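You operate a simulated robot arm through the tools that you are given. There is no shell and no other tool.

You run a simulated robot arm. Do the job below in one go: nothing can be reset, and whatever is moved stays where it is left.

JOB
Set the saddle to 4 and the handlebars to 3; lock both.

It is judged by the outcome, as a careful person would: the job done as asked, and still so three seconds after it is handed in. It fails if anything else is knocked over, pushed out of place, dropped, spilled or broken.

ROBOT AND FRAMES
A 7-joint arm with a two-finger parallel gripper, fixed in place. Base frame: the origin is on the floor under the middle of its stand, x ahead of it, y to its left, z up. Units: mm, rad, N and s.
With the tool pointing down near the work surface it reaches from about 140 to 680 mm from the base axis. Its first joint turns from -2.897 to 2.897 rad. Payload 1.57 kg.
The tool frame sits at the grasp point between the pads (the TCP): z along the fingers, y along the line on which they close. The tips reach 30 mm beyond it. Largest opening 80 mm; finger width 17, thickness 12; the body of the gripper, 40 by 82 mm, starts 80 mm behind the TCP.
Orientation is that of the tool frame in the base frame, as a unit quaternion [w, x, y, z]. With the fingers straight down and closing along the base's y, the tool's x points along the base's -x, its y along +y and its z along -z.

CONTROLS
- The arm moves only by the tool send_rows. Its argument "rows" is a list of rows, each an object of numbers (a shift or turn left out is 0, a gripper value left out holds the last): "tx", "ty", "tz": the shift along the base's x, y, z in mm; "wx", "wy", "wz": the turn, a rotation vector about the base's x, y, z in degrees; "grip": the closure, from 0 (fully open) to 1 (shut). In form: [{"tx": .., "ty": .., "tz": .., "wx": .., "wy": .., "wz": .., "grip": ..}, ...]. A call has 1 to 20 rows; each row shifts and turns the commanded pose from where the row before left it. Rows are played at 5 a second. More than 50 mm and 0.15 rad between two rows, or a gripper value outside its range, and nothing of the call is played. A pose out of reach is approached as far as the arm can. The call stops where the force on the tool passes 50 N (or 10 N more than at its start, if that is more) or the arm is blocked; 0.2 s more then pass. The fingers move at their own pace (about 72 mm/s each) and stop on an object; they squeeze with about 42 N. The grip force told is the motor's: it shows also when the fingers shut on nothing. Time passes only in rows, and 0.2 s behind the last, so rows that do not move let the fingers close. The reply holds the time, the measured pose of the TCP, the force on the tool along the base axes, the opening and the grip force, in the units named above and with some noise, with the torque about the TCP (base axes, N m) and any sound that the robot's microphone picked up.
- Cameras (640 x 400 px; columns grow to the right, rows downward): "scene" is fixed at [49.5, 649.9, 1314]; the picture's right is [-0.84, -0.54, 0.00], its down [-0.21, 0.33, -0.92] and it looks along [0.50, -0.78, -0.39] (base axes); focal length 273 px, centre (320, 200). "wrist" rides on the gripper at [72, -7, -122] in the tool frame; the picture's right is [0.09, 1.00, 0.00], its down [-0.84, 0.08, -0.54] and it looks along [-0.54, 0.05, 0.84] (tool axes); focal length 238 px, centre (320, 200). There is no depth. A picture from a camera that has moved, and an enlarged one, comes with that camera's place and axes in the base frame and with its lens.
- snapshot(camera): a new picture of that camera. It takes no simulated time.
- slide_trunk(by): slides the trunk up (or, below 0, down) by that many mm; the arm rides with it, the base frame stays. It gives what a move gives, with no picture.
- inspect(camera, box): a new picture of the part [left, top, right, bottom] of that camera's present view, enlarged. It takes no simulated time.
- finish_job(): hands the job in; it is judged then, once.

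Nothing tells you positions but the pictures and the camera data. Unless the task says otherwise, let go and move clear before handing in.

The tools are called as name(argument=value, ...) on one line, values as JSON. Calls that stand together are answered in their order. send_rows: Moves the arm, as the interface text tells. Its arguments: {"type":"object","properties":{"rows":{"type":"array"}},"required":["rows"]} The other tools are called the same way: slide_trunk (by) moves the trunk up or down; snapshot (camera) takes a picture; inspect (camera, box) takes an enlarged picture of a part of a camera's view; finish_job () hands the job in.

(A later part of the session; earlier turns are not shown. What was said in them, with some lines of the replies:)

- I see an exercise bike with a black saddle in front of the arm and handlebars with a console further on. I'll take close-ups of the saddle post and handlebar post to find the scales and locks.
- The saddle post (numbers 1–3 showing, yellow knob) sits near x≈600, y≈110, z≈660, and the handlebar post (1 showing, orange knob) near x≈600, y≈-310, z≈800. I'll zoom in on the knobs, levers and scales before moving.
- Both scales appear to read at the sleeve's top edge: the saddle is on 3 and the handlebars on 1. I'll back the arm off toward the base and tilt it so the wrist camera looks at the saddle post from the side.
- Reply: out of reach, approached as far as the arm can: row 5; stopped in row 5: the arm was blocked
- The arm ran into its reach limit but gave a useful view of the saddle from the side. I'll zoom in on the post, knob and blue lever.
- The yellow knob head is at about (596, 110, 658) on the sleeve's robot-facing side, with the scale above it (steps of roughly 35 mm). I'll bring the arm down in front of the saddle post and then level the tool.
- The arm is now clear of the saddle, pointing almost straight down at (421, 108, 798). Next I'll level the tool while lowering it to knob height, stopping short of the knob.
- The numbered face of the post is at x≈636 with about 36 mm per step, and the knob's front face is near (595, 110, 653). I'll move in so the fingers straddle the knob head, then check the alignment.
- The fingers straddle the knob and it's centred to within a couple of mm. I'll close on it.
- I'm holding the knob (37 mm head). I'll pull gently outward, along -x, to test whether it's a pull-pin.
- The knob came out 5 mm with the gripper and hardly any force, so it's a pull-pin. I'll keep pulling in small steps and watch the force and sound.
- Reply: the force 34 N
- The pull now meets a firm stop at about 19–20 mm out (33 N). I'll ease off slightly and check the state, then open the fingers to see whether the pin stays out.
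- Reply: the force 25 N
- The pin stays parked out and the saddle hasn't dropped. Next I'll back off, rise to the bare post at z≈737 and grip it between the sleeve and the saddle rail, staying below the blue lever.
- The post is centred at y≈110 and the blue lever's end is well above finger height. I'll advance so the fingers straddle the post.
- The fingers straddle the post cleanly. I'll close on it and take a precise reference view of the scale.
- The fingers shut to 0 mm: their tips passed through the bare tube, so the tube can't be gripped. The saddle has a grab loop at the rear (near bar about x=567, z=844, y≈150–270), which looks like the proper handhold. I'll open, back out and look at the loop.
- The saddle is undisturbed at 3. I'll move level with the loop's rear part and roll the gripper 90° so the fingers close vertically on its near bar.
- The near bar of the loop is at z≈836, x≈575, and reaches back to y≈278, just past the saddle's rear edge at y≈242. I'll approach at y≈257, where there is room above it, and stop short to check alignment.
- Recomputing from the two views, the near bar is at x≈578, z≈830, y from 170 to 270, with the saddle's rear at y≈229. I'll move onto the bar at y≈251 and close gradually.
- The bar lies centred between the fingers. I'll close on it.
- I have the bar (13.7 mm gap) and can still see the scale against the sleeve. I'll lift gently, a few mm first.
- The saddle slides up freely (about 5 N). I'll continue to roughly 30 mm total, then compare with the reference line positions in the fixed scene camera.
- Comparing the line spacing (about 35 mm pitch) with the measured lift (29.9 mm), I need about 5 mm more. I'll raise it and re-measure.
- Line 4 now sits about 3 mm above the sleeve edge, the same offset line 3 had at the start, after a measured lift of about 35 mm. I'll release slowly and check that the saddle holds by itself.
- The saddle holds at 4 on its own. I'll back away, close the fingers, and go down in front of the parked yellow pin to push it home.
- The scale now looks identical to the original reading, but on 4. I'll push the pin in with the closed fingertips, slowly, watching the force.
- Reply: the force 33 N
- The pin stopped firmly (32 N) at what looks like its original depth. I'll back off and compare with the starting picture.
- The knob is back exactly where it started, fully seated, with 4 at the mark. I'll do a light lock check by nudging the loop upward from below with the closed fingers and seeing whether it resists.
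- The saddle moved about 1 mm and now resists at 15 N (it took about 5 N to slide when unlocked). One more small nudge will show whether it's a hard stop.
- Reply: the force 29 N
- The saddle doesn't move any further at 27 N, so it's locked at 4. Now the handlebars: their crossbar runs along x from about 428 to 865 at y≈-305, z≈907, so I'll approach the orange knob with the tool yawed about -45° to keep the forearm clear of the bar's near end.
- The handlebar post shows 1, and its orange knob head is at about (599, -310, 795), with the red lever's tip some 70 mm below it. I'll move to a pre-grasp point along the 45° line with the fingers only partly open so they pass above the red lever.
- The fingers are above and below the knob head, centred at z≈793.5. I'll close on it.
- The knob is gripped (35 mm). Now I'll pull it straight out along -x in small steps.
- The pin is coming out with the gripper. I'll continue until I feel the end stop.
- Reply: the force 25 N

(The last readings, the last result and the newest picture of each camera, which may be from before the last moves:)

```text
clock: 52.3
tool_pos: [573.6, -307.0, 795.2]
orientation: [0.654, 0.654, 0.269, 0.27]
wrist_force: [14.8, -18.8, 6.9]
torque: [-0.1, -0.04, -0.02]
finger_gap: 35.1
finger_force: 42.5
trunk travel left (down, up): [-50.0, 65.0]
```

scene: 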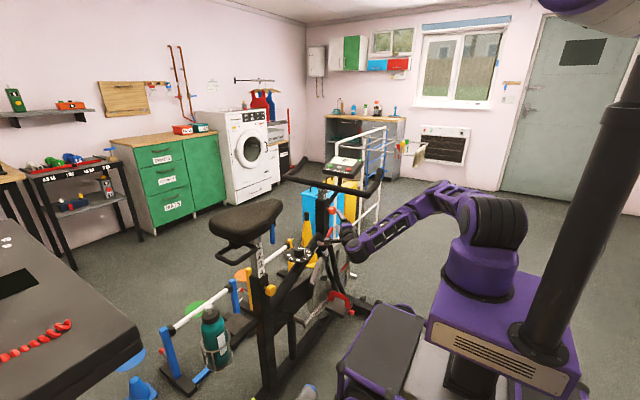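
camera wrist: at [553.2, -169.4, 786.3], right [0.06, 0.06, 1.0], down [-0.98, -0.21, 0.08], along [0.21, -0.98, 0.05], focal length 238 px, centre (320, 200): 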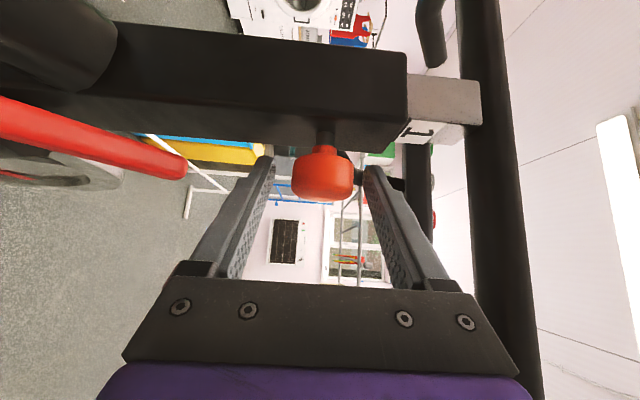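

send_rows(rows=[{"tx": -1, "ty": 0.5}, {}])

inspect(camera="wrist", box=[220, 100, 440, 290])

inspect(camera="scene", box=[305, 180, 365, 220])

```text
clock: 52.9
tool_pos: [572.9, -306.0, 794.2]
orientation: [0.653, 0.655, 0.268, 0.27]
wrist_force: [24.0, -20.3, 10.0]
torque: [0.08, 0.03, 0.34]
finger_gap: 35.5
finger_force: 42.4
trunk travel left (down, up): [-50.0, 65.0]
```

```text
2.11 times, centred on (330, 195) of wrist
camera zoom: at [537.6, -168.7, 787.4], right [0.06, 0.06, 1.0], down [-0.98, -0.21, 0.07], along [0.21, -0.98, 0.05], focal length 502 px, centre (299, 210)
```

zoom: 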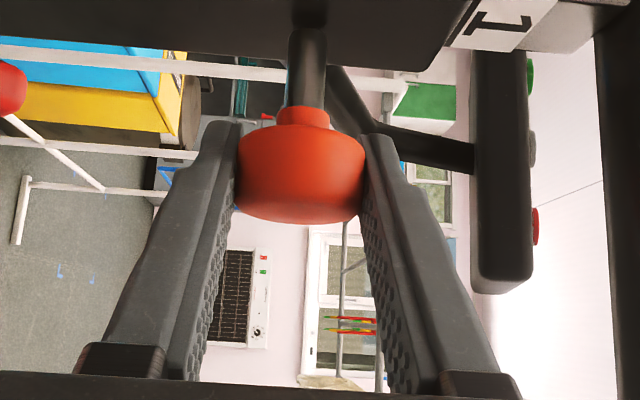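

```text
10.00 times, centred on (335, 200) of scene
camera zoom: at [49.5, 649.9, 1314.0], right [-0.84, -0.54, 0.0], down [-0.21, 0.33, -0.92], along [0.5, -0.78, -0.39], focal length 2729 px, centre (170, 200)
```

zoom: 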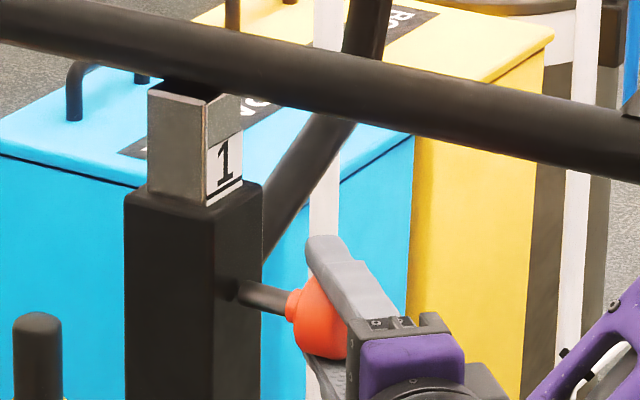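

The pin is fully out at its stop and the handlebars are still on 1. I'll ease off, open partway and back away along the tool axis, then check the pin stays.

send_rows(rows=[{"tx": 1, "ty": 0.5}, {"grip": 0.6}, {"grip": 0.4}, {"grip": 0.25}, {}, {"tx": -22, "ty": 22}, {"tx": -30, "ty": 30}, {"tx": -20, "ty": 20}])

inspect(camera="scene", box=[305, 180, 365, 220])

snapshot(camera="wrist")

```text
clock: 54.7
tool_pos: [500.4, -232.3, 794.5]
orientation: [0.653, 0.655, 0.269, 0.27]
wrist_force: [0.7, -0.6, 0.0]
torque: [-0.02, 0.0, 0.01]
finger_gap: 59.9
finger_force: 0.0
trunk travel left (down, up): [-50.0, 65.0]
```

```text
10.00 times, centred on (335, 200) of scene
camera zoom: at [49.5, 649.9, 1314.0], right [-0.84, -0.54, 0.0], down [-0.21, 0.33, -0.92], along [0.5, -0.78, -0.39], focal length 2729 px, centre (170, 200)
```

zoom: 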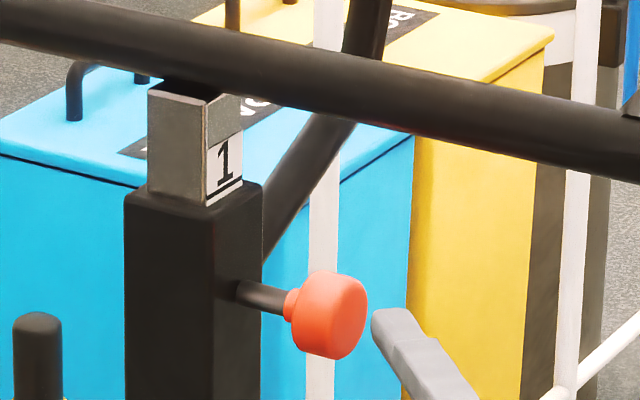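

```text
taken
camera wrist: at [463.9, -94.5, 787.4], right [0.07, 0.06, 1.0], down [-0.98, -0.21, 0.08], along [0.21, -0.98, 0.05], focal length 238 px, centre (320, 200)
```

wrist: 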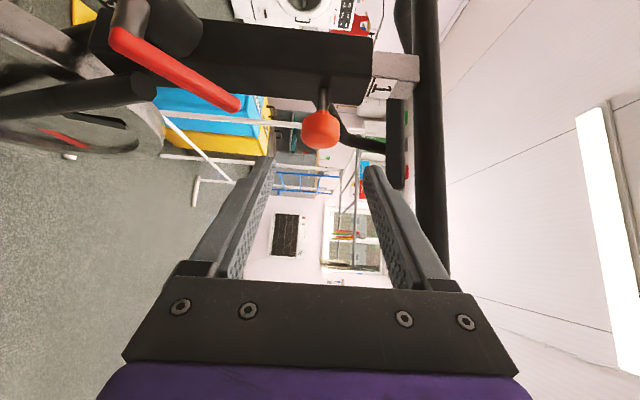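

The orange pin stays parked out. The crossbar is at about y=-310, z=904; I'll rise to its height and come in on it near x≈540, stopping short to check.

send_rows(rows=[{"tx": -7, "ty": -6, "tz": 37, "grip": 0}, {"tx": -7, "ty": -6, "tz": 37, "grip": 0}, {"tx": -6, "ty": -6, "tz": 35.5, "grip": 0}])

snapshot(camera="wrist")

inspect(camera="scene", box=[280, 130, 480, 270])

```text
clock: 55.5
tool_pos: [478.1, -249.3, 903.6]
orientation: [0.652, 0.655, 0.27, 0.269]
wrist_force: [0.2, -0.2, -0.9]
torque: [-0.04, -0.04, -0.03]
finger_gap: 80.1
finger_force: 0.0
trunk travel left (down, up): [-50.0, 65.0]
```

```text
taken
camera wrist: at [443.6, -111.5, 896.3], right [0.07, 0.06, 1.0], down [-0.98, -0.21, 0.08], along [0.21, -0.98, 0.05], focal length 238 px, centre (320, 200)
```

wrist: 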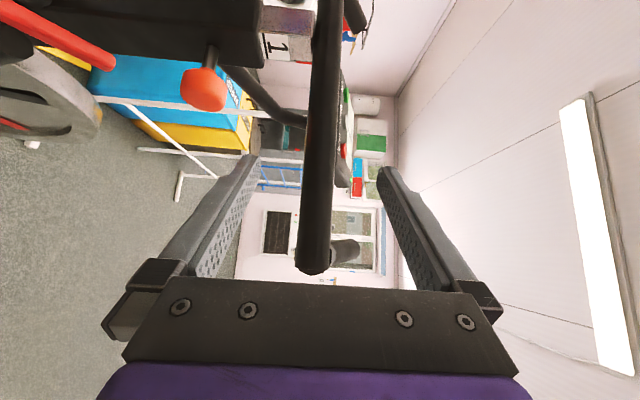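

```text
2.86 times, centred on (380, 200) of scene
camera zoom: at [49.5, 649.9, 1314.0], right [-0.84, -0.54, 0.0], down [-0.21, 0.33, -0.92], along [0.5, -0.78, -0.39], focal length 780 px, centre (149, 200)
```

zoom: 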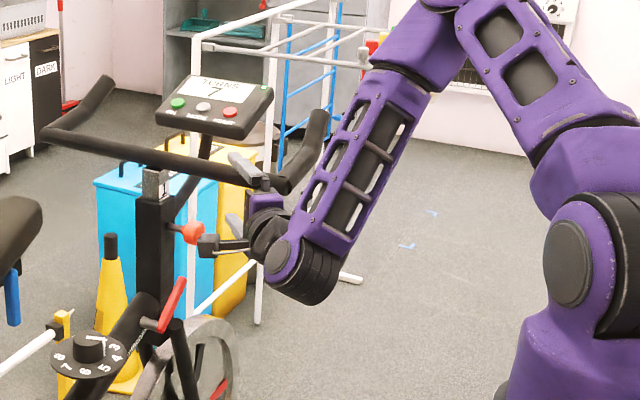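

The crossbar is centred between the finger planes (z≈904.5). I'll advance onto it and close.

send_rows(rows=[{"tx": 21, "ty": -21, "tz": 0.5}, {"tx": 21, "ty": -21}, {"tx": 19, "ty": -19}, {"grip": 0.3}, {"grip": 0.5}, {"grip": 0.7}, {"grip": 1}, {"grip": 1}])

snapshot(camera="wrist")

inspect(camera="scene", box=[290, 150, 410, 230])

```text
clock: 57.3
tool_pos: [539.7, -311.6, 905.1]
orientation: [0.653, 0.655, 0.269, 0.27]
wrist_force: [1.7, -1.1, -2.8]
torque: [0.0, -0.37, 0.03]
finger_gap: 27.5
finger_force: 38.5
trunk travel left (down, up): [-50.0, 65.0]
```

```text
taken
camera wrist: at [505.2, -173.0, 896.9], right [0.07, 0.06, 1.0], down [-0.98, -0.2, 0.08], along [0.21, -0.98, 0.05], focal length 238 px, centre (320, 200)
```

wrist: 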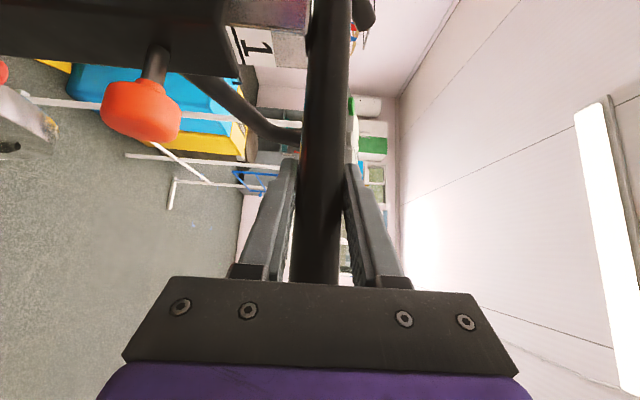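

```text
5.00 times, centred on (350, 190) of scene
camera zoom: at [49.5, 649.9, 1314.0], right [-0.84, -0.54, 0.0], down [-0.21, 0.33, -0.92], along [0.5, -0.78, -0.39], focal length 1364 px, centre (170, 250)
```

zoom: 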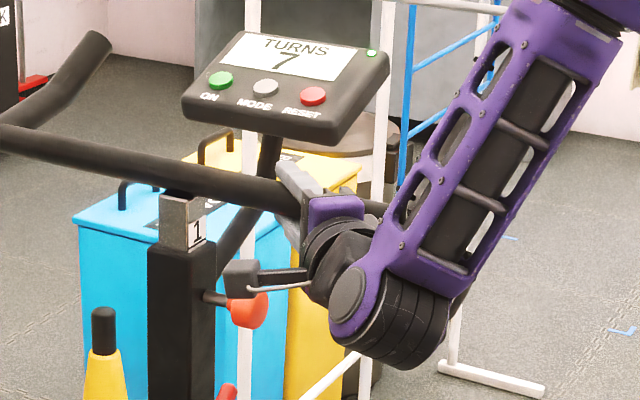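

The crossbar is gripped (27.5 mm) and the arm is clear of its ends. I'll start lifting gently and watch the forces.

send_rows(rows=[{"grip": 1}, {"tz": 2}, {"tz": 2}, {"tz": 2}, {}])

inspect(camera="scene", box=[305, 170, 365, 220])

inspect(camera="wrist", box=[190, 0, 330, 90])

```text
clock: 58.5
tool_pos: [540.1, -310.7, 910.1]
orientation: [0.653, 0.655, 0.27, 0.27]
wrist_force: [-18.5, 12.4, -4.9]
torque: [0.14, -0.37, 0.03]
finger_gap: 27.6
finger_force: 37.9
trunk travel left (down, up): [-50.0, 65.0]
```

```text
8.00 times, centred on (335, 195) of scene
camera zoom: at [49.5, 649.9, 1314.0], right [-0.84, -0.54, 0.0], down [-0.21, 0.33, -0.92], along [0.5, -0.78, -0.39], focal length 2183 px, centre (200, 240)
```

zoom: 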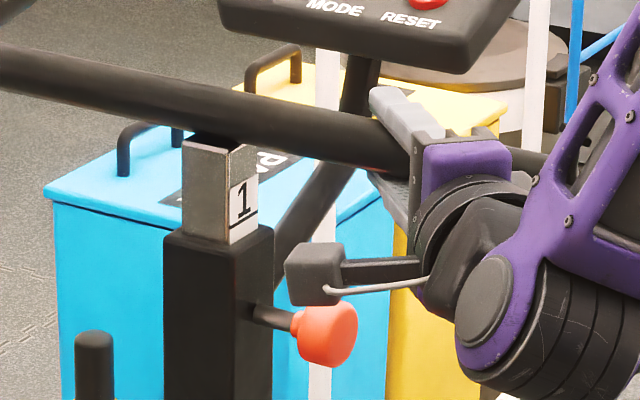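

```text
4.44 times, centred on (260, 45) of wrist
camera zoom: at [505.1, -173.1, 903.0], right [0.07, 0.06, 1.0], down [-0.98, -0.21, 0.08], along [0.21, -0.98, 0.05], focal length 1059 px, centre (587, 889)
```

zoom: 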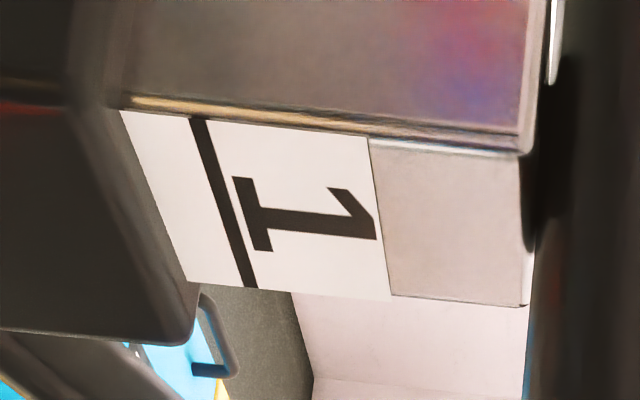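

The handlebars are rising; the line under 1 has cleared the sleeve. There's some side force along the tool axis, so I'll back off about 1 mm that way and continue the lift.

send_rows(rows=[{"tx": -0.7, "ty": 0.7}, {"tz": 2.5}, {"tz": 2.5}, {"tz": 2.5}, {"tz": 2.5}, {}])

```text
clock: 59.9
tool_pos: [540.7, -311.3, 920.6]
orientation: [0.653, 0.655, 0.269, 0.27]
wrist_force: [-19.8, 14.6, -4.2]
torque: [-0.04, -0.24, 0.15]
finger_gap: 27.6
finger_force: 37.9
trunk travel left (down, up): [-50.0, 65.0]
```

send_rows(rows=[{"tx": -1.5, "ty": 1.5}, {"tz": 2.5}, {"tz": 2.5}, {"tz": 2.5}, {"tz": 2.5}, {}])

inspect(camera="wrist", box=[150, 0, 330, 110])

inspect(camera="scene", box=[280, 120, 440, 230])

```text
clock: 61.3
tool_pos: [540.2, -310.0, 930.3]
orientation: [0.653, 0.655, 0.268, 0.269]
wrist_force: [10.0, -8.8, -2.1]
torque: [-0.01, 0.46, -0.27]
finger_gap: 27.7
finger_force: 38.2
trunk travel left (down, up): [-50.0, 65.0]
```

```text
3.56 times, centred on (240, 55) of wrist
camera zoom: at [505.4, -173.1, 922.5], right [0.07, 0.06, 1.0], down [-0.98, -0.2, 0.08], along [0.21, -0.98, 0.05], focal length 848 px, centre (604, 716)
```

zoom: 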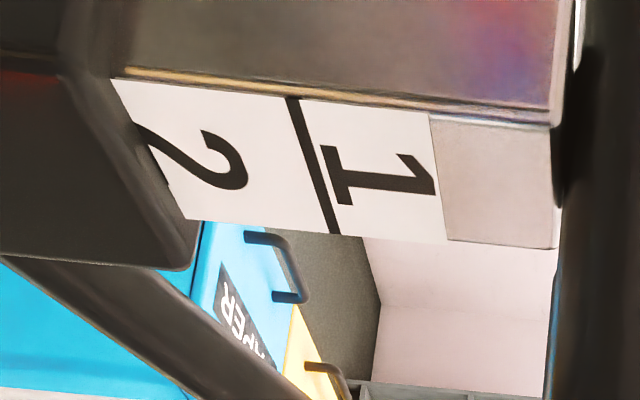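

```text
3.64 times, centred on (360, 175) of scene
camera zoom: at [49.5, 649.9, 1314.0], right [-0.84, -0.54, 0.0], down [-0.21, 0.33, -0.92], along [0.5, -0.78, -0.39], focal length 992 px, centre (174, 291)
```

zoom: 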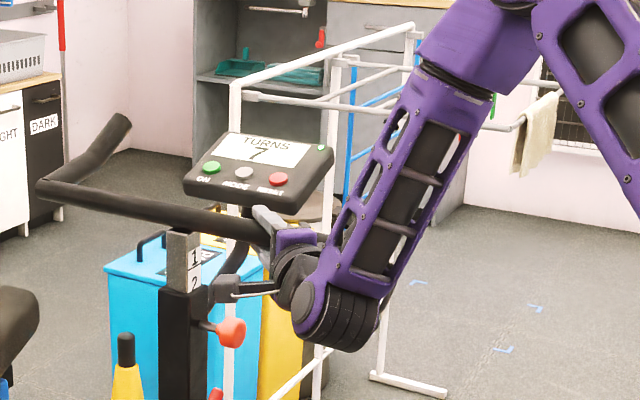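

send_rows(rows=[{"tx": 0.5, "ty": -0.5, "tz": 2.5}, {"tz": 2.5}, {"tz": 2.5}, {"tz": 2.5}, {"tz": 2.5}, {"tz": 2.5}, {"tz": 2.5}, {"tz": 2.5}, {"tz": 2.5}, {"tz": 2.5}, {}])

inspect(camera="wrist", box=[110, 0, 330, 140])

inspect(camera="scene", box=[305, 180, 365, 220])

```text
clock: 63.7
tool_pos: [541.4, -310.2, 955.9]
orientation: [0.653, 0.654, 0.269, 0.269]
wrist_force: [12.3, -12.6, -4.6]
torque: [0.05, -0.4, -0.19]
finger_gap: 27.9
finger_force: 38.1
trunk travel left (down, up): [-50.0, 65.0]
```

```text
2.86 times, centred on (220, 70) of wrist
camera zoom: at [505.2, -173.0, 947.8], right [0.07, 0.06, 1.0], down [-0.98, -0.2, 0.08], along [0.21, -0.98, 0.05], focal length 681 px, centre (606, 571)
```

zoom: 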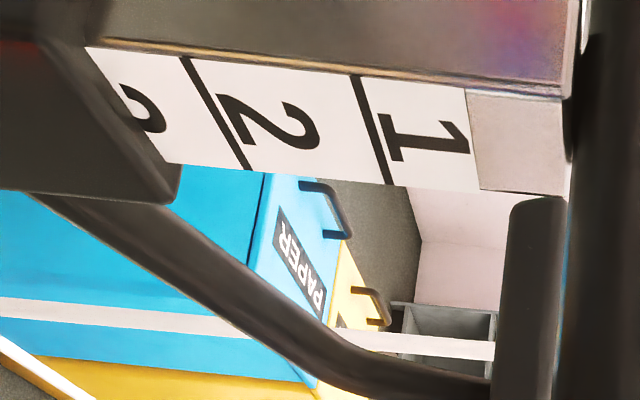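

```text
10.00 times, centred on (335, 200) of scene
camera zoom: at [49.5, 649.9, 1314.0], right [-0.84, -0.54, 0.0], down [-0.21, 0.33, -0.92], along [0.5, -0.78, -0.39], focal length 2729 px, centre (170, 200)
```

zoom: 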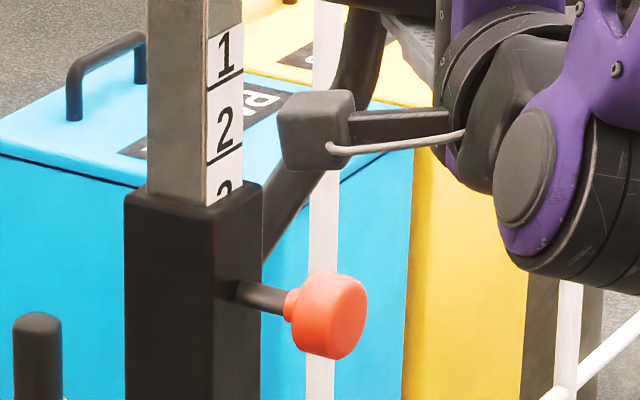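

After 50.8 mm of lift the marks again show a pitch of about 35 mm, so two steps is 70 mm. I'll raise another 19 mm in small steps and compare with the original look of the scale.

send_rows(rows=[{"tz": 2.5}, {"tz": 2.5}, {"tz": 2.5}, {"tz": 2.5}, {"tz": 2.5}, {"tz": 2.5}, {"tz": 2}, {"tz": 2}, {}, {}])

inspect(camera="wrist", box=[80, 0, 330, 150])

inspect(camera="scene", box=[305, 180, 365, 220])

inspect(camera="scene", box=[310, 185, 340, 205])

```text
clock: 65.9
tool_pos: [541.3, -311.2, 973.5]
orientation: [0.653, 0.655, 0.269, 0.27]
wrist_force: [5.2, -4.2, -4.8]
torque: [0.21, -0.44, -0.17]
finger_gap: 27.8
finger_force: 38.1
trunk travel left (down, up): [-50.0, 65.0]
```

```text
2.56 times, centred on (205, 75) of wrist
camera zoom: at [505.0, -173.0, 966.9], right [0.07, 0.06, 1.0], down [-0.98, -0.21, 0.08], along [0.21, -0.98, 0.05], focal length 610 px, centre (614, 520)
```

zoom: 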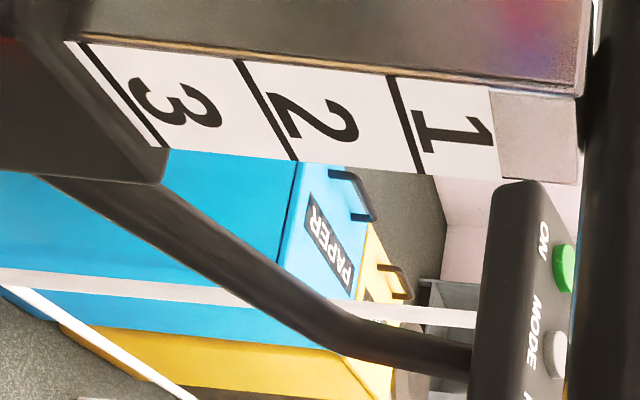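

```text
10.00 times, centred on (335, 200) of scene
camera zoom: at [49.5, 649.9, 1314.0], right [-0.84, -0.54, 0.0], down [-0.21, 0.33, -0.92], along [0.5, -0.78, -0.39], focal length 2729 px, centre (170, 200)
```

zoom: 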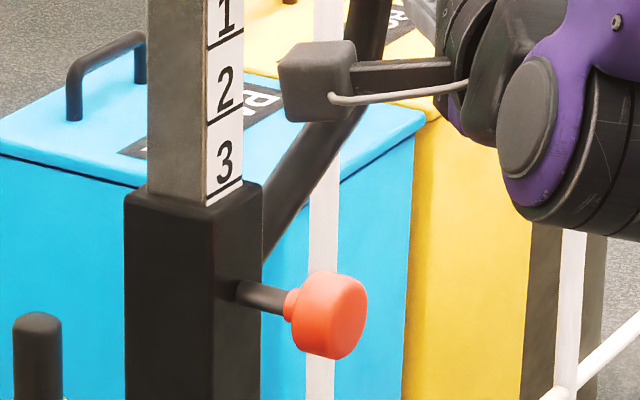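

```text
16.00 times, centred on (325, 195) of scene
camera zoom: at [49.5, 649.9, 1314.0], right [-0.84, -0.54, 0.0], down [-0.21, 0.33, -0.92], along [0.5, -0.78, -0.39], focal length 4366 px, centre (240, 280)
```

zoom: 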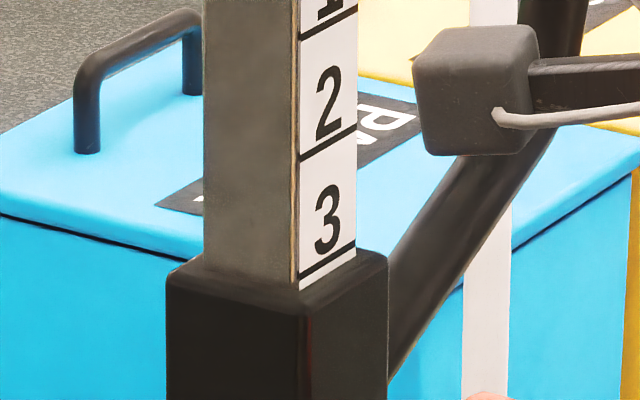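

The scale now shows 3 exactly where 1 sat at the start (the camera pose gives a 70.0 mm lift). I'll release gently and check the bars stay up.

send_rows(rows=[{"grip": 0.6}, {"grip": 0.5}, {"grip": 0.4}, {"grip": 0.3}, {}])

inspect(camera="scene", box=[310, 185, 340, 205])

inspect(camera="wrist", box=[80, 0, 330, 150])

```text
clock: 67.1
tool_pos: [539.8, -310.8, 974.8]
orientation: [0.653, 0.654, 0.269, 0.27]
wrist_force: [-0.2, 0.2, 0.8]
torque: [0.0, 0.0, -0.04]
finger_gap: 56.0
finger_force: 0.0
trunk travel left (down, up): [-50.0, 65.0]
```

```text
16.00 times, centred on (325, 195) of scene
camera zoom: at [49.5, 649.9, 1314.0], right [-0.84, -0.54, 0.0], down [-0.21, 0.33, -0.92], along [0.5, -0.78, -0.39], focal length 4366 px, centre (240, 280)
```

zoom: 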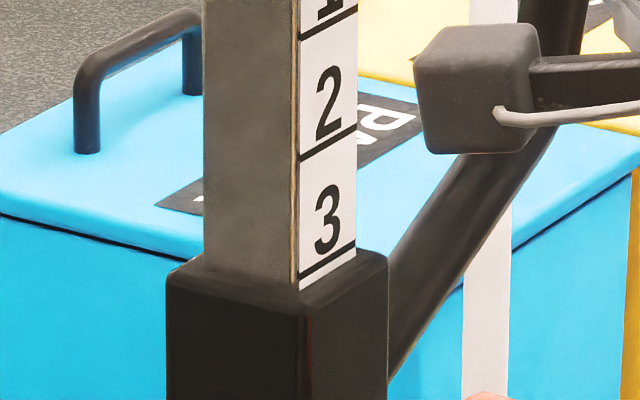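

```text
2.56 times, centred on (205, 75) of wrist
camera zoom: at [504.7, -172.9, 967.4], right [0.07, 0.06, 1.0], down [-0.98, -0.21, 0.08], along [0.21, -0.98, 0.05], focal length 610 px, centre (614, 520)
```

zoom: 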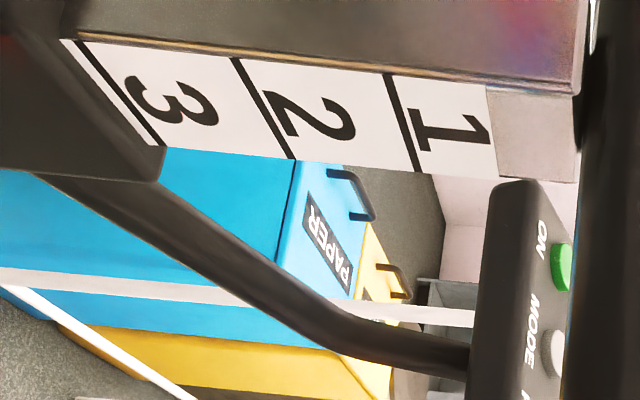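

The handlebars hold at 3 by themselves. I'll back out, go down to the orange knob, grip it again the same way and push the pin in.

send_rows(rows=[{"tx": -24, "ty": 24}, {"tx": -24, "ty": 24}, {"tx": -24, "ty": 24}, {"tx": 8, "ty": 2, "tz": -45, "grip": 0.25}, {"tx": 8, "ty": 2, "tz": -45}, {"tx": 8, "ty": 2, "tz": -45}, {"tx": 8, "ty": 2, "tz": -45}])

snapshot(camera="wrist")

inspect(camera="scene", box=[280, 130, 480, 270])

```text
clock: 68.7
tool_pos: [498.4, -228.1, 794.0]
orientation: [0.653, 0.654, 0.27, 0.27]
wrist_force: [0.0, -0.1, 0.2]
torque: [-0.03, 0.01, 0.01]
finger_gap: 60.0
finger_force: 0.0
trunk travel left (down, up): [-50.0, 65.0]
```

```text
taken
camera wrist: at [464.1, -91.1, 786.8], right [0.06, 0.06, 1.0], down [-0.98, -0.21, 0.08], along [0.21, -0.98, 0.05], focal length 238 px, centre (320, 200)
```

wrist: 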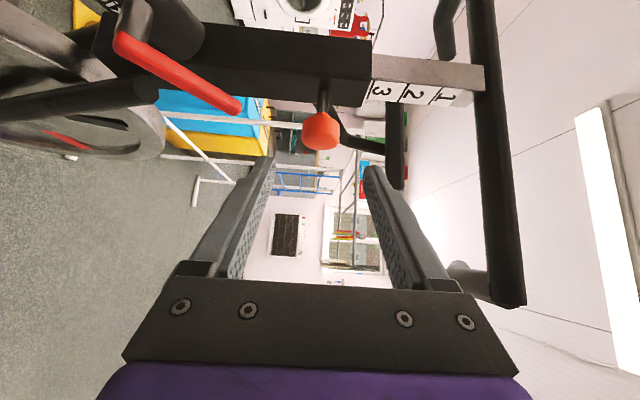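

```text
2.86 times, centred on (380, 200) of scene
camera zoom: at [49.5, 649.9, 1314.0], right [-0.84, -0.54, 0.0], down [-0.21, 0.33, -0.92], along [0.5, -0.78, -0.39], focal length 780 px, centre (149, 200)
```

zoom: 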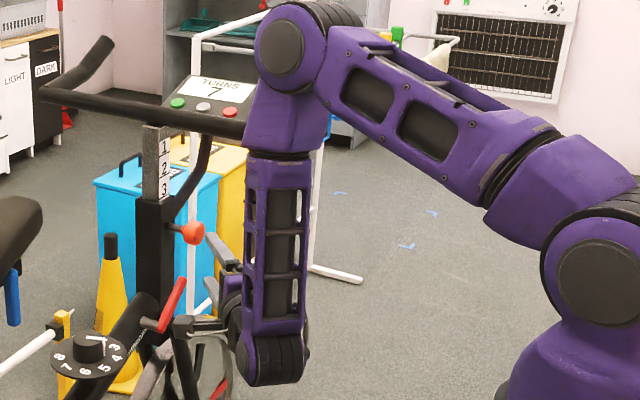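

The view is clear: the knob is parked out and the scale reads 3. I'll advance onto the knob and grip it.

send_rows(rows=[{"tx": 25, "ty": -26}, {"tx": 25, "ty": -26}, {"tx": 24, "ty": -25.5, "tz": 0.3}])

snapshot(camera="wrist")

inspect(camera="scene", box=[280, 130, 480, 270])

```text
clock: 69.5
tool_pos: [574.7, -307.8, 794.1]
orientation: [0.653, 0.655, 0.27, 0.269]
wrist_force: [-0.6, 0.2, -0.7]
torque: [-0.03, -0.02, 0.02]
finger_gap: 60.1
finger_force: 0.1
trunk travel left (down, up): [-50.0, 65.0]
```

```text
taken
camera wrist: at [539.5, -169.8, 787.8], right [0.07, 0.06, 1.0], down [-0.98, -0.21, 0.08], along [0.21, -0.98, 0.05], focal length 238 px, centre (320, 200)
```

wrist: 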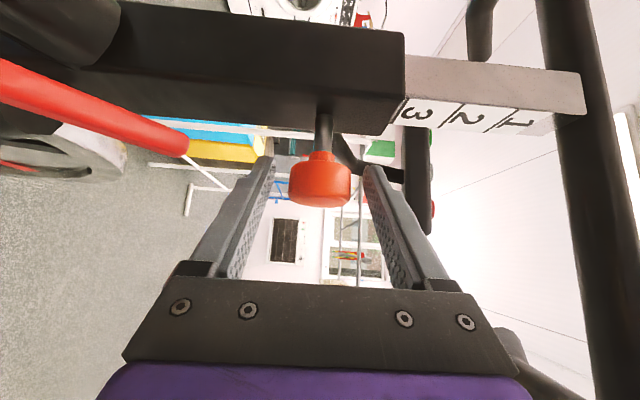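

```text
2.86 times, centred on (380, 200) of scene
camera zoom: at [49.5, 649.9, 1314.0], right [-0.84, -0.54, 0.0], down [-0.21, 0.33, -0.92], along [0.5, -0.78, -0.39], focal length 780 px, centre (149, 200)
```

zoom: 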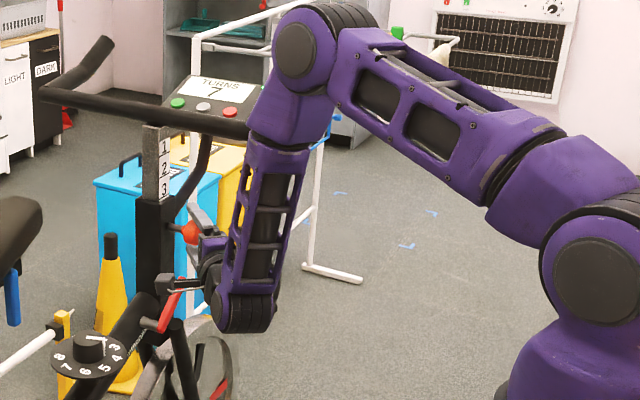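

send_rows(rows=[{"grip": 0.45}, {"grip": 0.7}, {"grip": 1}, {"grip": 1}, {"grip": 1}])

send_rows(rows=[{"tx": 2}, {"tx": 2}, {"tx": 2}, {"tx": 2}, {}])

inspect(camera="wrist", box=[220, 60, 440, 290])

```text
clock: 70.7
tool_pos: [574.3, -307.2, 794.9]
orientation: [0.653, 0.655, 0.269, 0.27]
wrist_force: [1.5, -3.7, -1.8]
torque: [-0.01, -0.08, 0.12]
finger_gap: 35.3
finger_force: 42.3
trunk travel left (down, up): [-50.0, 65.0]
```

```text
clock: 71.9
tool_pos: [582.2, -307.2, 794.1]
orientation: [0.653, 0.655, 0.268, 0.27]
wrist_force: [-0.8, -1.0, -0.5]
torque: [-0.06, -0.03, -0.94]
finger_gap: 35.3
finger_force: 42.5
trunk travel left (down, up): [-50.0, 65.0]
```

```text
1.74 times, centred on (330, 175) of wrist
camera zoom: at [546.7, -169.9, 787.6], right [0.06, 0.06, 1.0], down [-0.98, -0.21, 0.08], along [0.21, -0.98, 0.05], focal length 414 px, centre (303, 244)
```

zoom: 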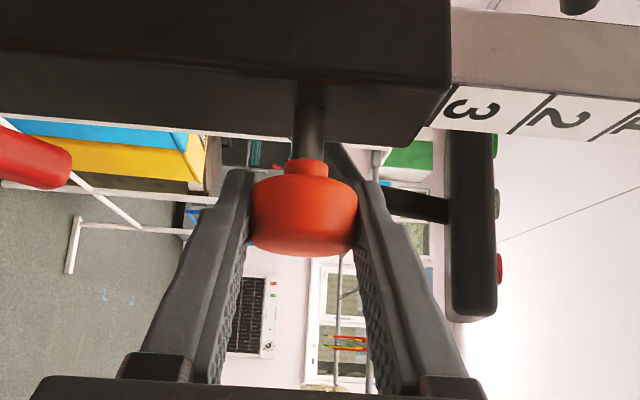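

The pin is sliding in freely with the gripper. I'll continue pushing until it seats.

send_rows(rows=[{"tx": 2}, {"tx": 2}, {"tx": 2}, {"tx": 2}, {}])

send_rows(rows=[{"tx": 1.5}, {"tx": 1.5}, {}])

```text
clock: 73.1
tool_pos: [591.1, -307.6, 795.3]
orientation: [0.652, 0.655, 0.269, 0.27]
wrist_force: [5.7, -0.7, 1.3]
torque: [0.15, -0.03, -0.18]
finger_gap: 35.2
finger_force: 42.7
trunk travel left (down, up): [-50.0, 65.0]
```

```text
clock: 73.9
tool_pos: [594.0, -307.0, 795.2]
orientation: [0.653, 0.655, 0.27, 0.269]
wrist_force: [-2.7, 5.2, 3.9]
torque: [-0.03, -0.05, 0.56]
finger_gap: 35.5
finger_force: 42.2
trunk travel left (down, up): [-50.0, 65.0]
```

send_rows(rows=[{"tx": 1}, {"tx": 1}, {}])

inspect(camera="scene", box=[305, 180, 365, 220])

inspect(camera="wrist", box=[220, 60, 440, 290])

```text
clock: 74.7
tool_pos: [594.0, -307.2, 795.0]
orientation: [0.653, 0.655, 0.27, 0.269]
wrist_force: [-20.0, 13.5, 1.2]
torque: [-0.16, 0.02, 0.14]
finger_gap: 35.6
finger_force: 42.3
trunk travel left (down, up): [-50.0, 65.0]
```

```text
10.00 times, centred on (335, 200) of scene
camera zoom: at [49.5, 649.9, 1314.0], right [-0.84, -0.54, 0.0], down [-0.21, 0.33, -0.92], along [0.5, -0.78, -0.39], focal length 2729 px, centre (170, 200)
```

zoom: 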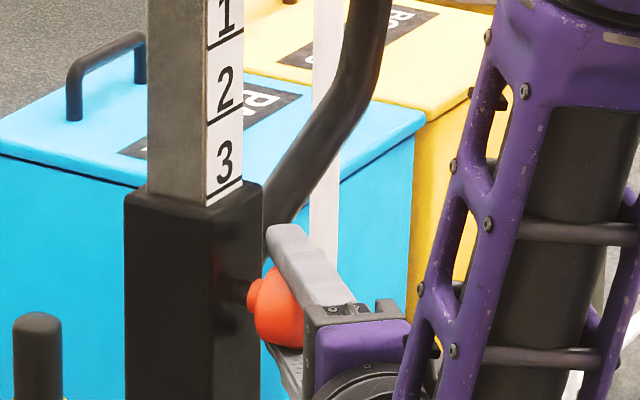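

```text
1.74 times, centred on (330, 175) of wrist
camera zoom: at [558.7, -169.8, 787.7], right [0.07, 0.06, 1.0], down [-0.98, -0.2, 0.08], along [0.21, -0.98, 0.05], focal length 414 px, centre (303, 244)
```

zoom: 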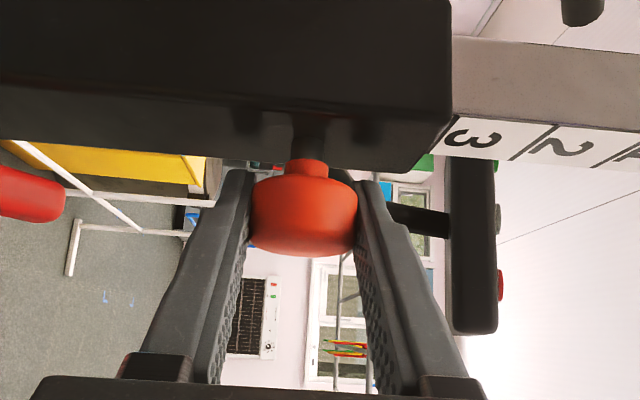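

The pin has reached its stop (20 N at the original depth). I'll release, back away and compare with the starting picture.

send_rows(rows=[{"tx": -1, "ty": 0.5}, {"grip": 0.6}, {"grip": 0.4}, {"grip": 0.25}, {}, {"tx": -24, "ty": 24}, {"tx": -30, "ty": 30}, {"tx": -25, "ty": 25}])

inspect(camera="scene", box=[305, 180, 365, 220])

snapshot(camera="wrist")

```text
clock: 76.5
tool_pos: [513.5, -225.9, 795.1]
orientation: [0.653, 0.654, 0.27, 0.269]
wrist_force: [-0.3, 0.2, 0.0]
torque: [0.04, 0.02, -0.02]
finger_gap: 60.2
finger_force: 0.0
trunk travel left (down, up): [-50.0, 65.0]
```

```text
10.00 times, centred on (335, 200) of scene
camera zoom: at [49.5, 649.9, 1314.0], right [-0.84, -0.54, 0.0], down [-0.21, 0.33, -0.92], along [0.5, -0.78, -0.39], focal length 2729 px, centre (170, 200)
```

zoom: 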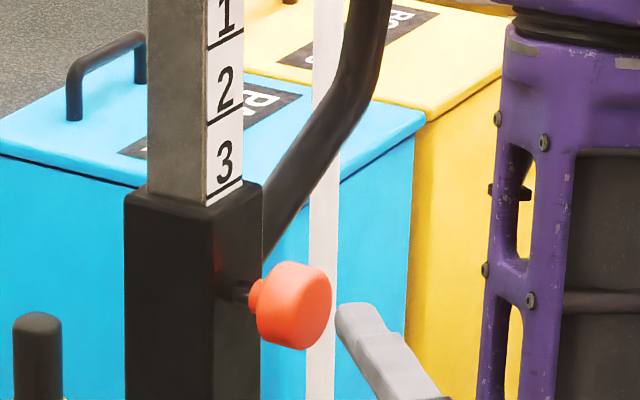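

```text
taken
camera wrist: at [477.8, -89.1, 788.5], right [0.07, 0.06, 1.0], down [-0.98, -0.21, 0.08], along [0.21, -0.98, 0.05], focal length 238 px, centre (320, 200)
```

wrist: 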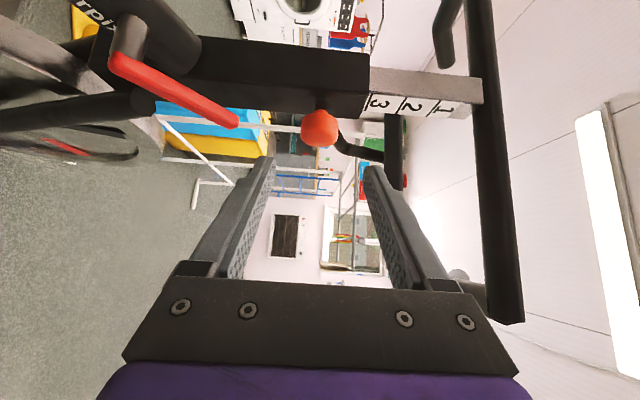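

The orange knob is exactly back in its starting position with 3 at the mark. I'll do the same light lock check: come under the crossbar with closed fingers and nudge it upward.

send_rows(rows=[{"tx": -15, "ty": -3, "tz": 45, "grip": 1}, {"tx": -15, "ty": -3, "tz": 45}, {"tx": -15, "ty": -3, "tz": 45}, {"tx": 22, "ty": -23}, {"tx": 22, "ty": -23}, {"tx": 22, "ty": -23}])

snapshot(camera="wrist")

inspect(camera="scene", box=[280, 120, 440, 230])

```text
clock: 77.9
tool_pos: [533.6, -305.9, 929.4]
orientation: [0.652, 0.655, 0.269, 0.27]
wrist_force: [-0.4, 0.5, 0.7]
torque: [-0.03, 0.02, -0.02]
finger_gap: 0.0
finger_force: 21.0
trunk travel left (down, up): [-50.0, 65.0]
```

```text
taken
camera wrist: at [498.0, -167.9, 922.5], right [0.07, 0.06, 1.0], down [-0.98, -0.21, 0.08], along [0.21, -0.98, 0.05], focal length 238 px, centre (320, 200)
```

wrist: 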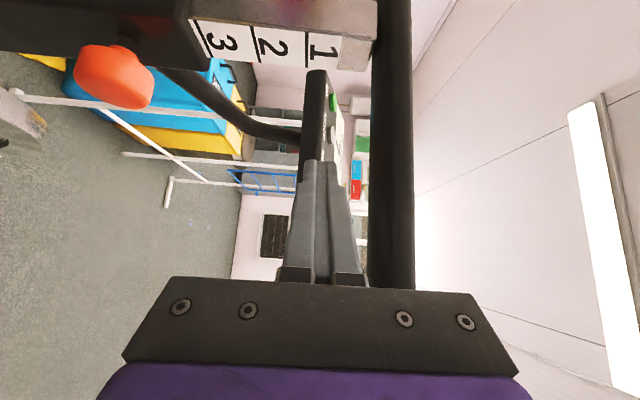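

```text
3.64 times, centred on (360, 175) of scene
camera zoom: at [49.5, 649.9, 1314.0], right [-0.84, -0.54, 0.0], down [-0.21, 0.33, -0.92], along [0.5, -0.78, -0.39], focal length 992 px, centre (174, 291)
```

zoom: 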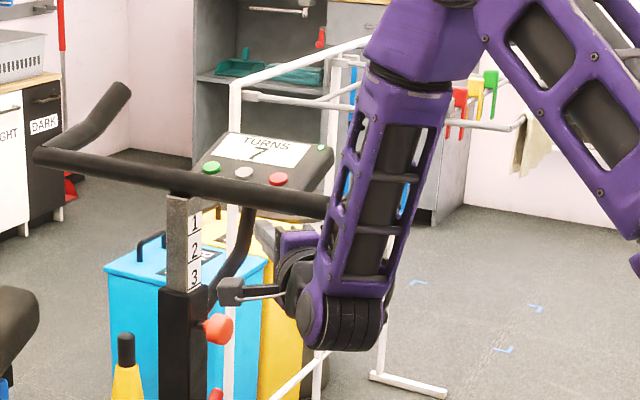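

send_rows(rows=[{"tz": 10}, {"tz": 5}, {"tz": 2}, {}])

send_rows(rows=[{"tz": 1.5}, {"tz": 1.5}, {}])

```text
clock: 78.9
tool_pos: [534.1, -305.9, 946.1]
orientation: [0.653, 0.654, 0.27, 0.269]
wrist_force: [-0.6, -0.2, -1.2]
torque: [0.0, -0.01, 0.01]
finger_gap: 0.0
finger_force: 22.0
trunk travel left (down, up): [-50.0, 65.0]
```

```text
clock: 79.7
tool_pos: [535.2, -305.3, 946.7]
orientation: [0.652, 0.656, 0.269, 0.269]
wrist_force: [-4.8, 5.4, -13.4]
torque: [-0.06, -0.2, -0.07]
finger_gap: 0.2
finger_force: 21.4
trunk travel left (down, up): [-50.0, 65.0]
```

send_rows(rows=[{"tz": 1}, {"tz": 0.5}, {}])

inspect(camera="scene", box=[310, 185, 340, 205])

```text
clock: 80.5
tool_pos: [535.2, -306.4, 948.0]
orientation: [0.651, 0.657, 0.27, 0.268]
wrist_force: [-9.8, 9.1, -28.2]
torque: [-0.09, -0.46, -0.13]
finger_gap: 0.3
finger_force: 21.4
trunk travel left (down, up): [-50.0, 65.0]
```

```text
16.00 times, centred on (325, 195) of scene
camera zoom: at [49.5, 649.9, 1314.0], right [-0.84, -0.54, 0.0], down [-0.21, 0.33, -0.92], along [0.5, -0.78, -0.39], focal length 4366 px, centre (240, 280)
```

zoom: 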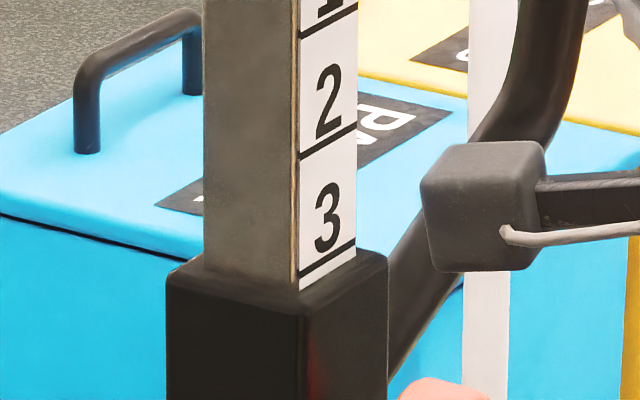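

At 28 N the handlebars don't move, so they're locked at 3. I'll lower off the bar, retreat well clear, and do a final check of everything.

send_rows(rows=[{"tz": -5}, {"tz": -12}, {"tx": -24, "ty": 24}, {"tx": -24, "ty": 24}, {"tx": -20, "ty": 28}, {"tx": -5, "ty": 40}, {"ty": 40}])

snapshot(camera="scene")

inspect(camera="scene", box=[200, 200, 320, 300])

inspect(camera="scene", box=[270, 140, 400, 260])

inspect(camera="scene", box=[250, 250, 310, 300])

```text
clock: 82.1
tool_pos: [462.1, -151.7, 934.8]
orientation: [0.653, 0.654, 0.269, 0.27]
wrist_force: [-0.1, 0.2, -0.5]
torque: [0.02, 0.04, 0.02]
finger_gap: 0.0
finger_force: 21.3
trunk travel left (down, up): [-50.0, 65.0]
```

```text
taken
```

scene: 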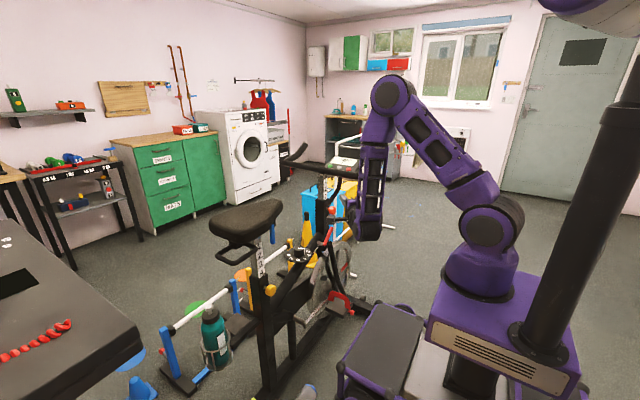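

```text
4.00 times, centred on (260, 250) of scene
camera zoom: at [49.5, 649.9, 1314.0], right [-0.84, -0.54, 0.0], down [-0.21, 0.33, -0.92], along [0.5, -0.78, -0.39], focal length 1092 px, centre (560, 0)
```

zoom: 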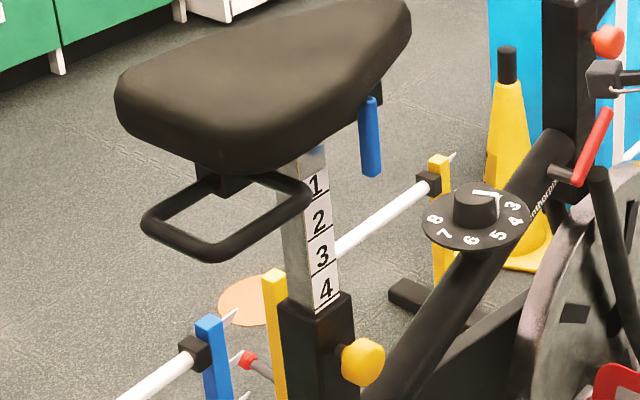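

```text
3.33 times, centred on (335, 200) of scene
camera zoom: at [49.5, 649.9, 1314.0], right [-0.84, -0.54, 0.0], down [-0.21, 0.33, -0.92], along [0.5, -0.78, -0.39], focal length 910 px, centre (270, 200)
```

zoom: 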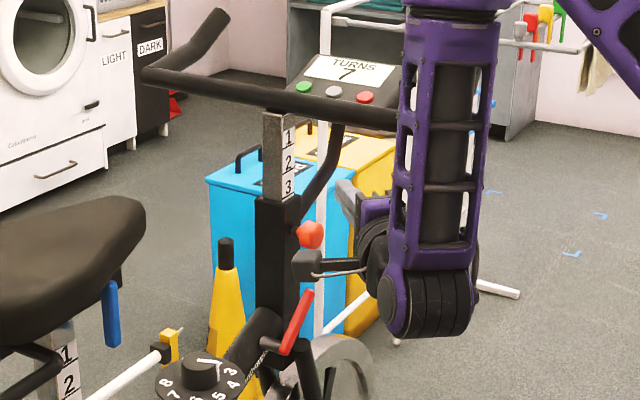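

```text
8.00 times, centred on (280, 275) of scene
camera zoom: at [49.5, 649.9, 1314.0], right [-0.84, -0.54, 0.0], down [-0.21, 0.33, -0.92], along [0.5, -0.78, -0.39], focal length 2183 px, centre (640, -400)
```

zoom: 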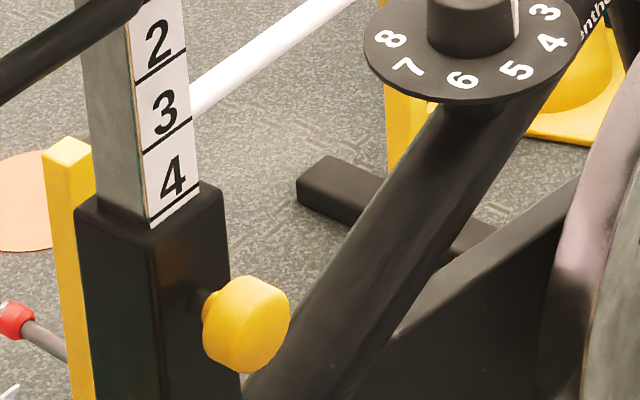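

The saddle reads 4 and the handlebars read 3. Both knobs are seated at their original depth and both posts held against an upward push. The bottle, hurdles, console, dial and levers are undisturbed and the arm is clear, so I'm handing the job in.

finish_job()

```text
The job is handed in.
```

The saddle is set to 4 and the handlebars to 3, and both are locked. I raised the saddle about 35 mm (one step from 3) and the handlebars 70 mm (two steps from 1), then pushed each locking pin back to its original depth.

I checked each lock by pushing up from below. The saddle had about 1 mm of play, then held firm at 27 N; the handlebars did not move at 28 N.

In the final pictures nothing else looked moved, and the arm was clear of the bike when I handed in.
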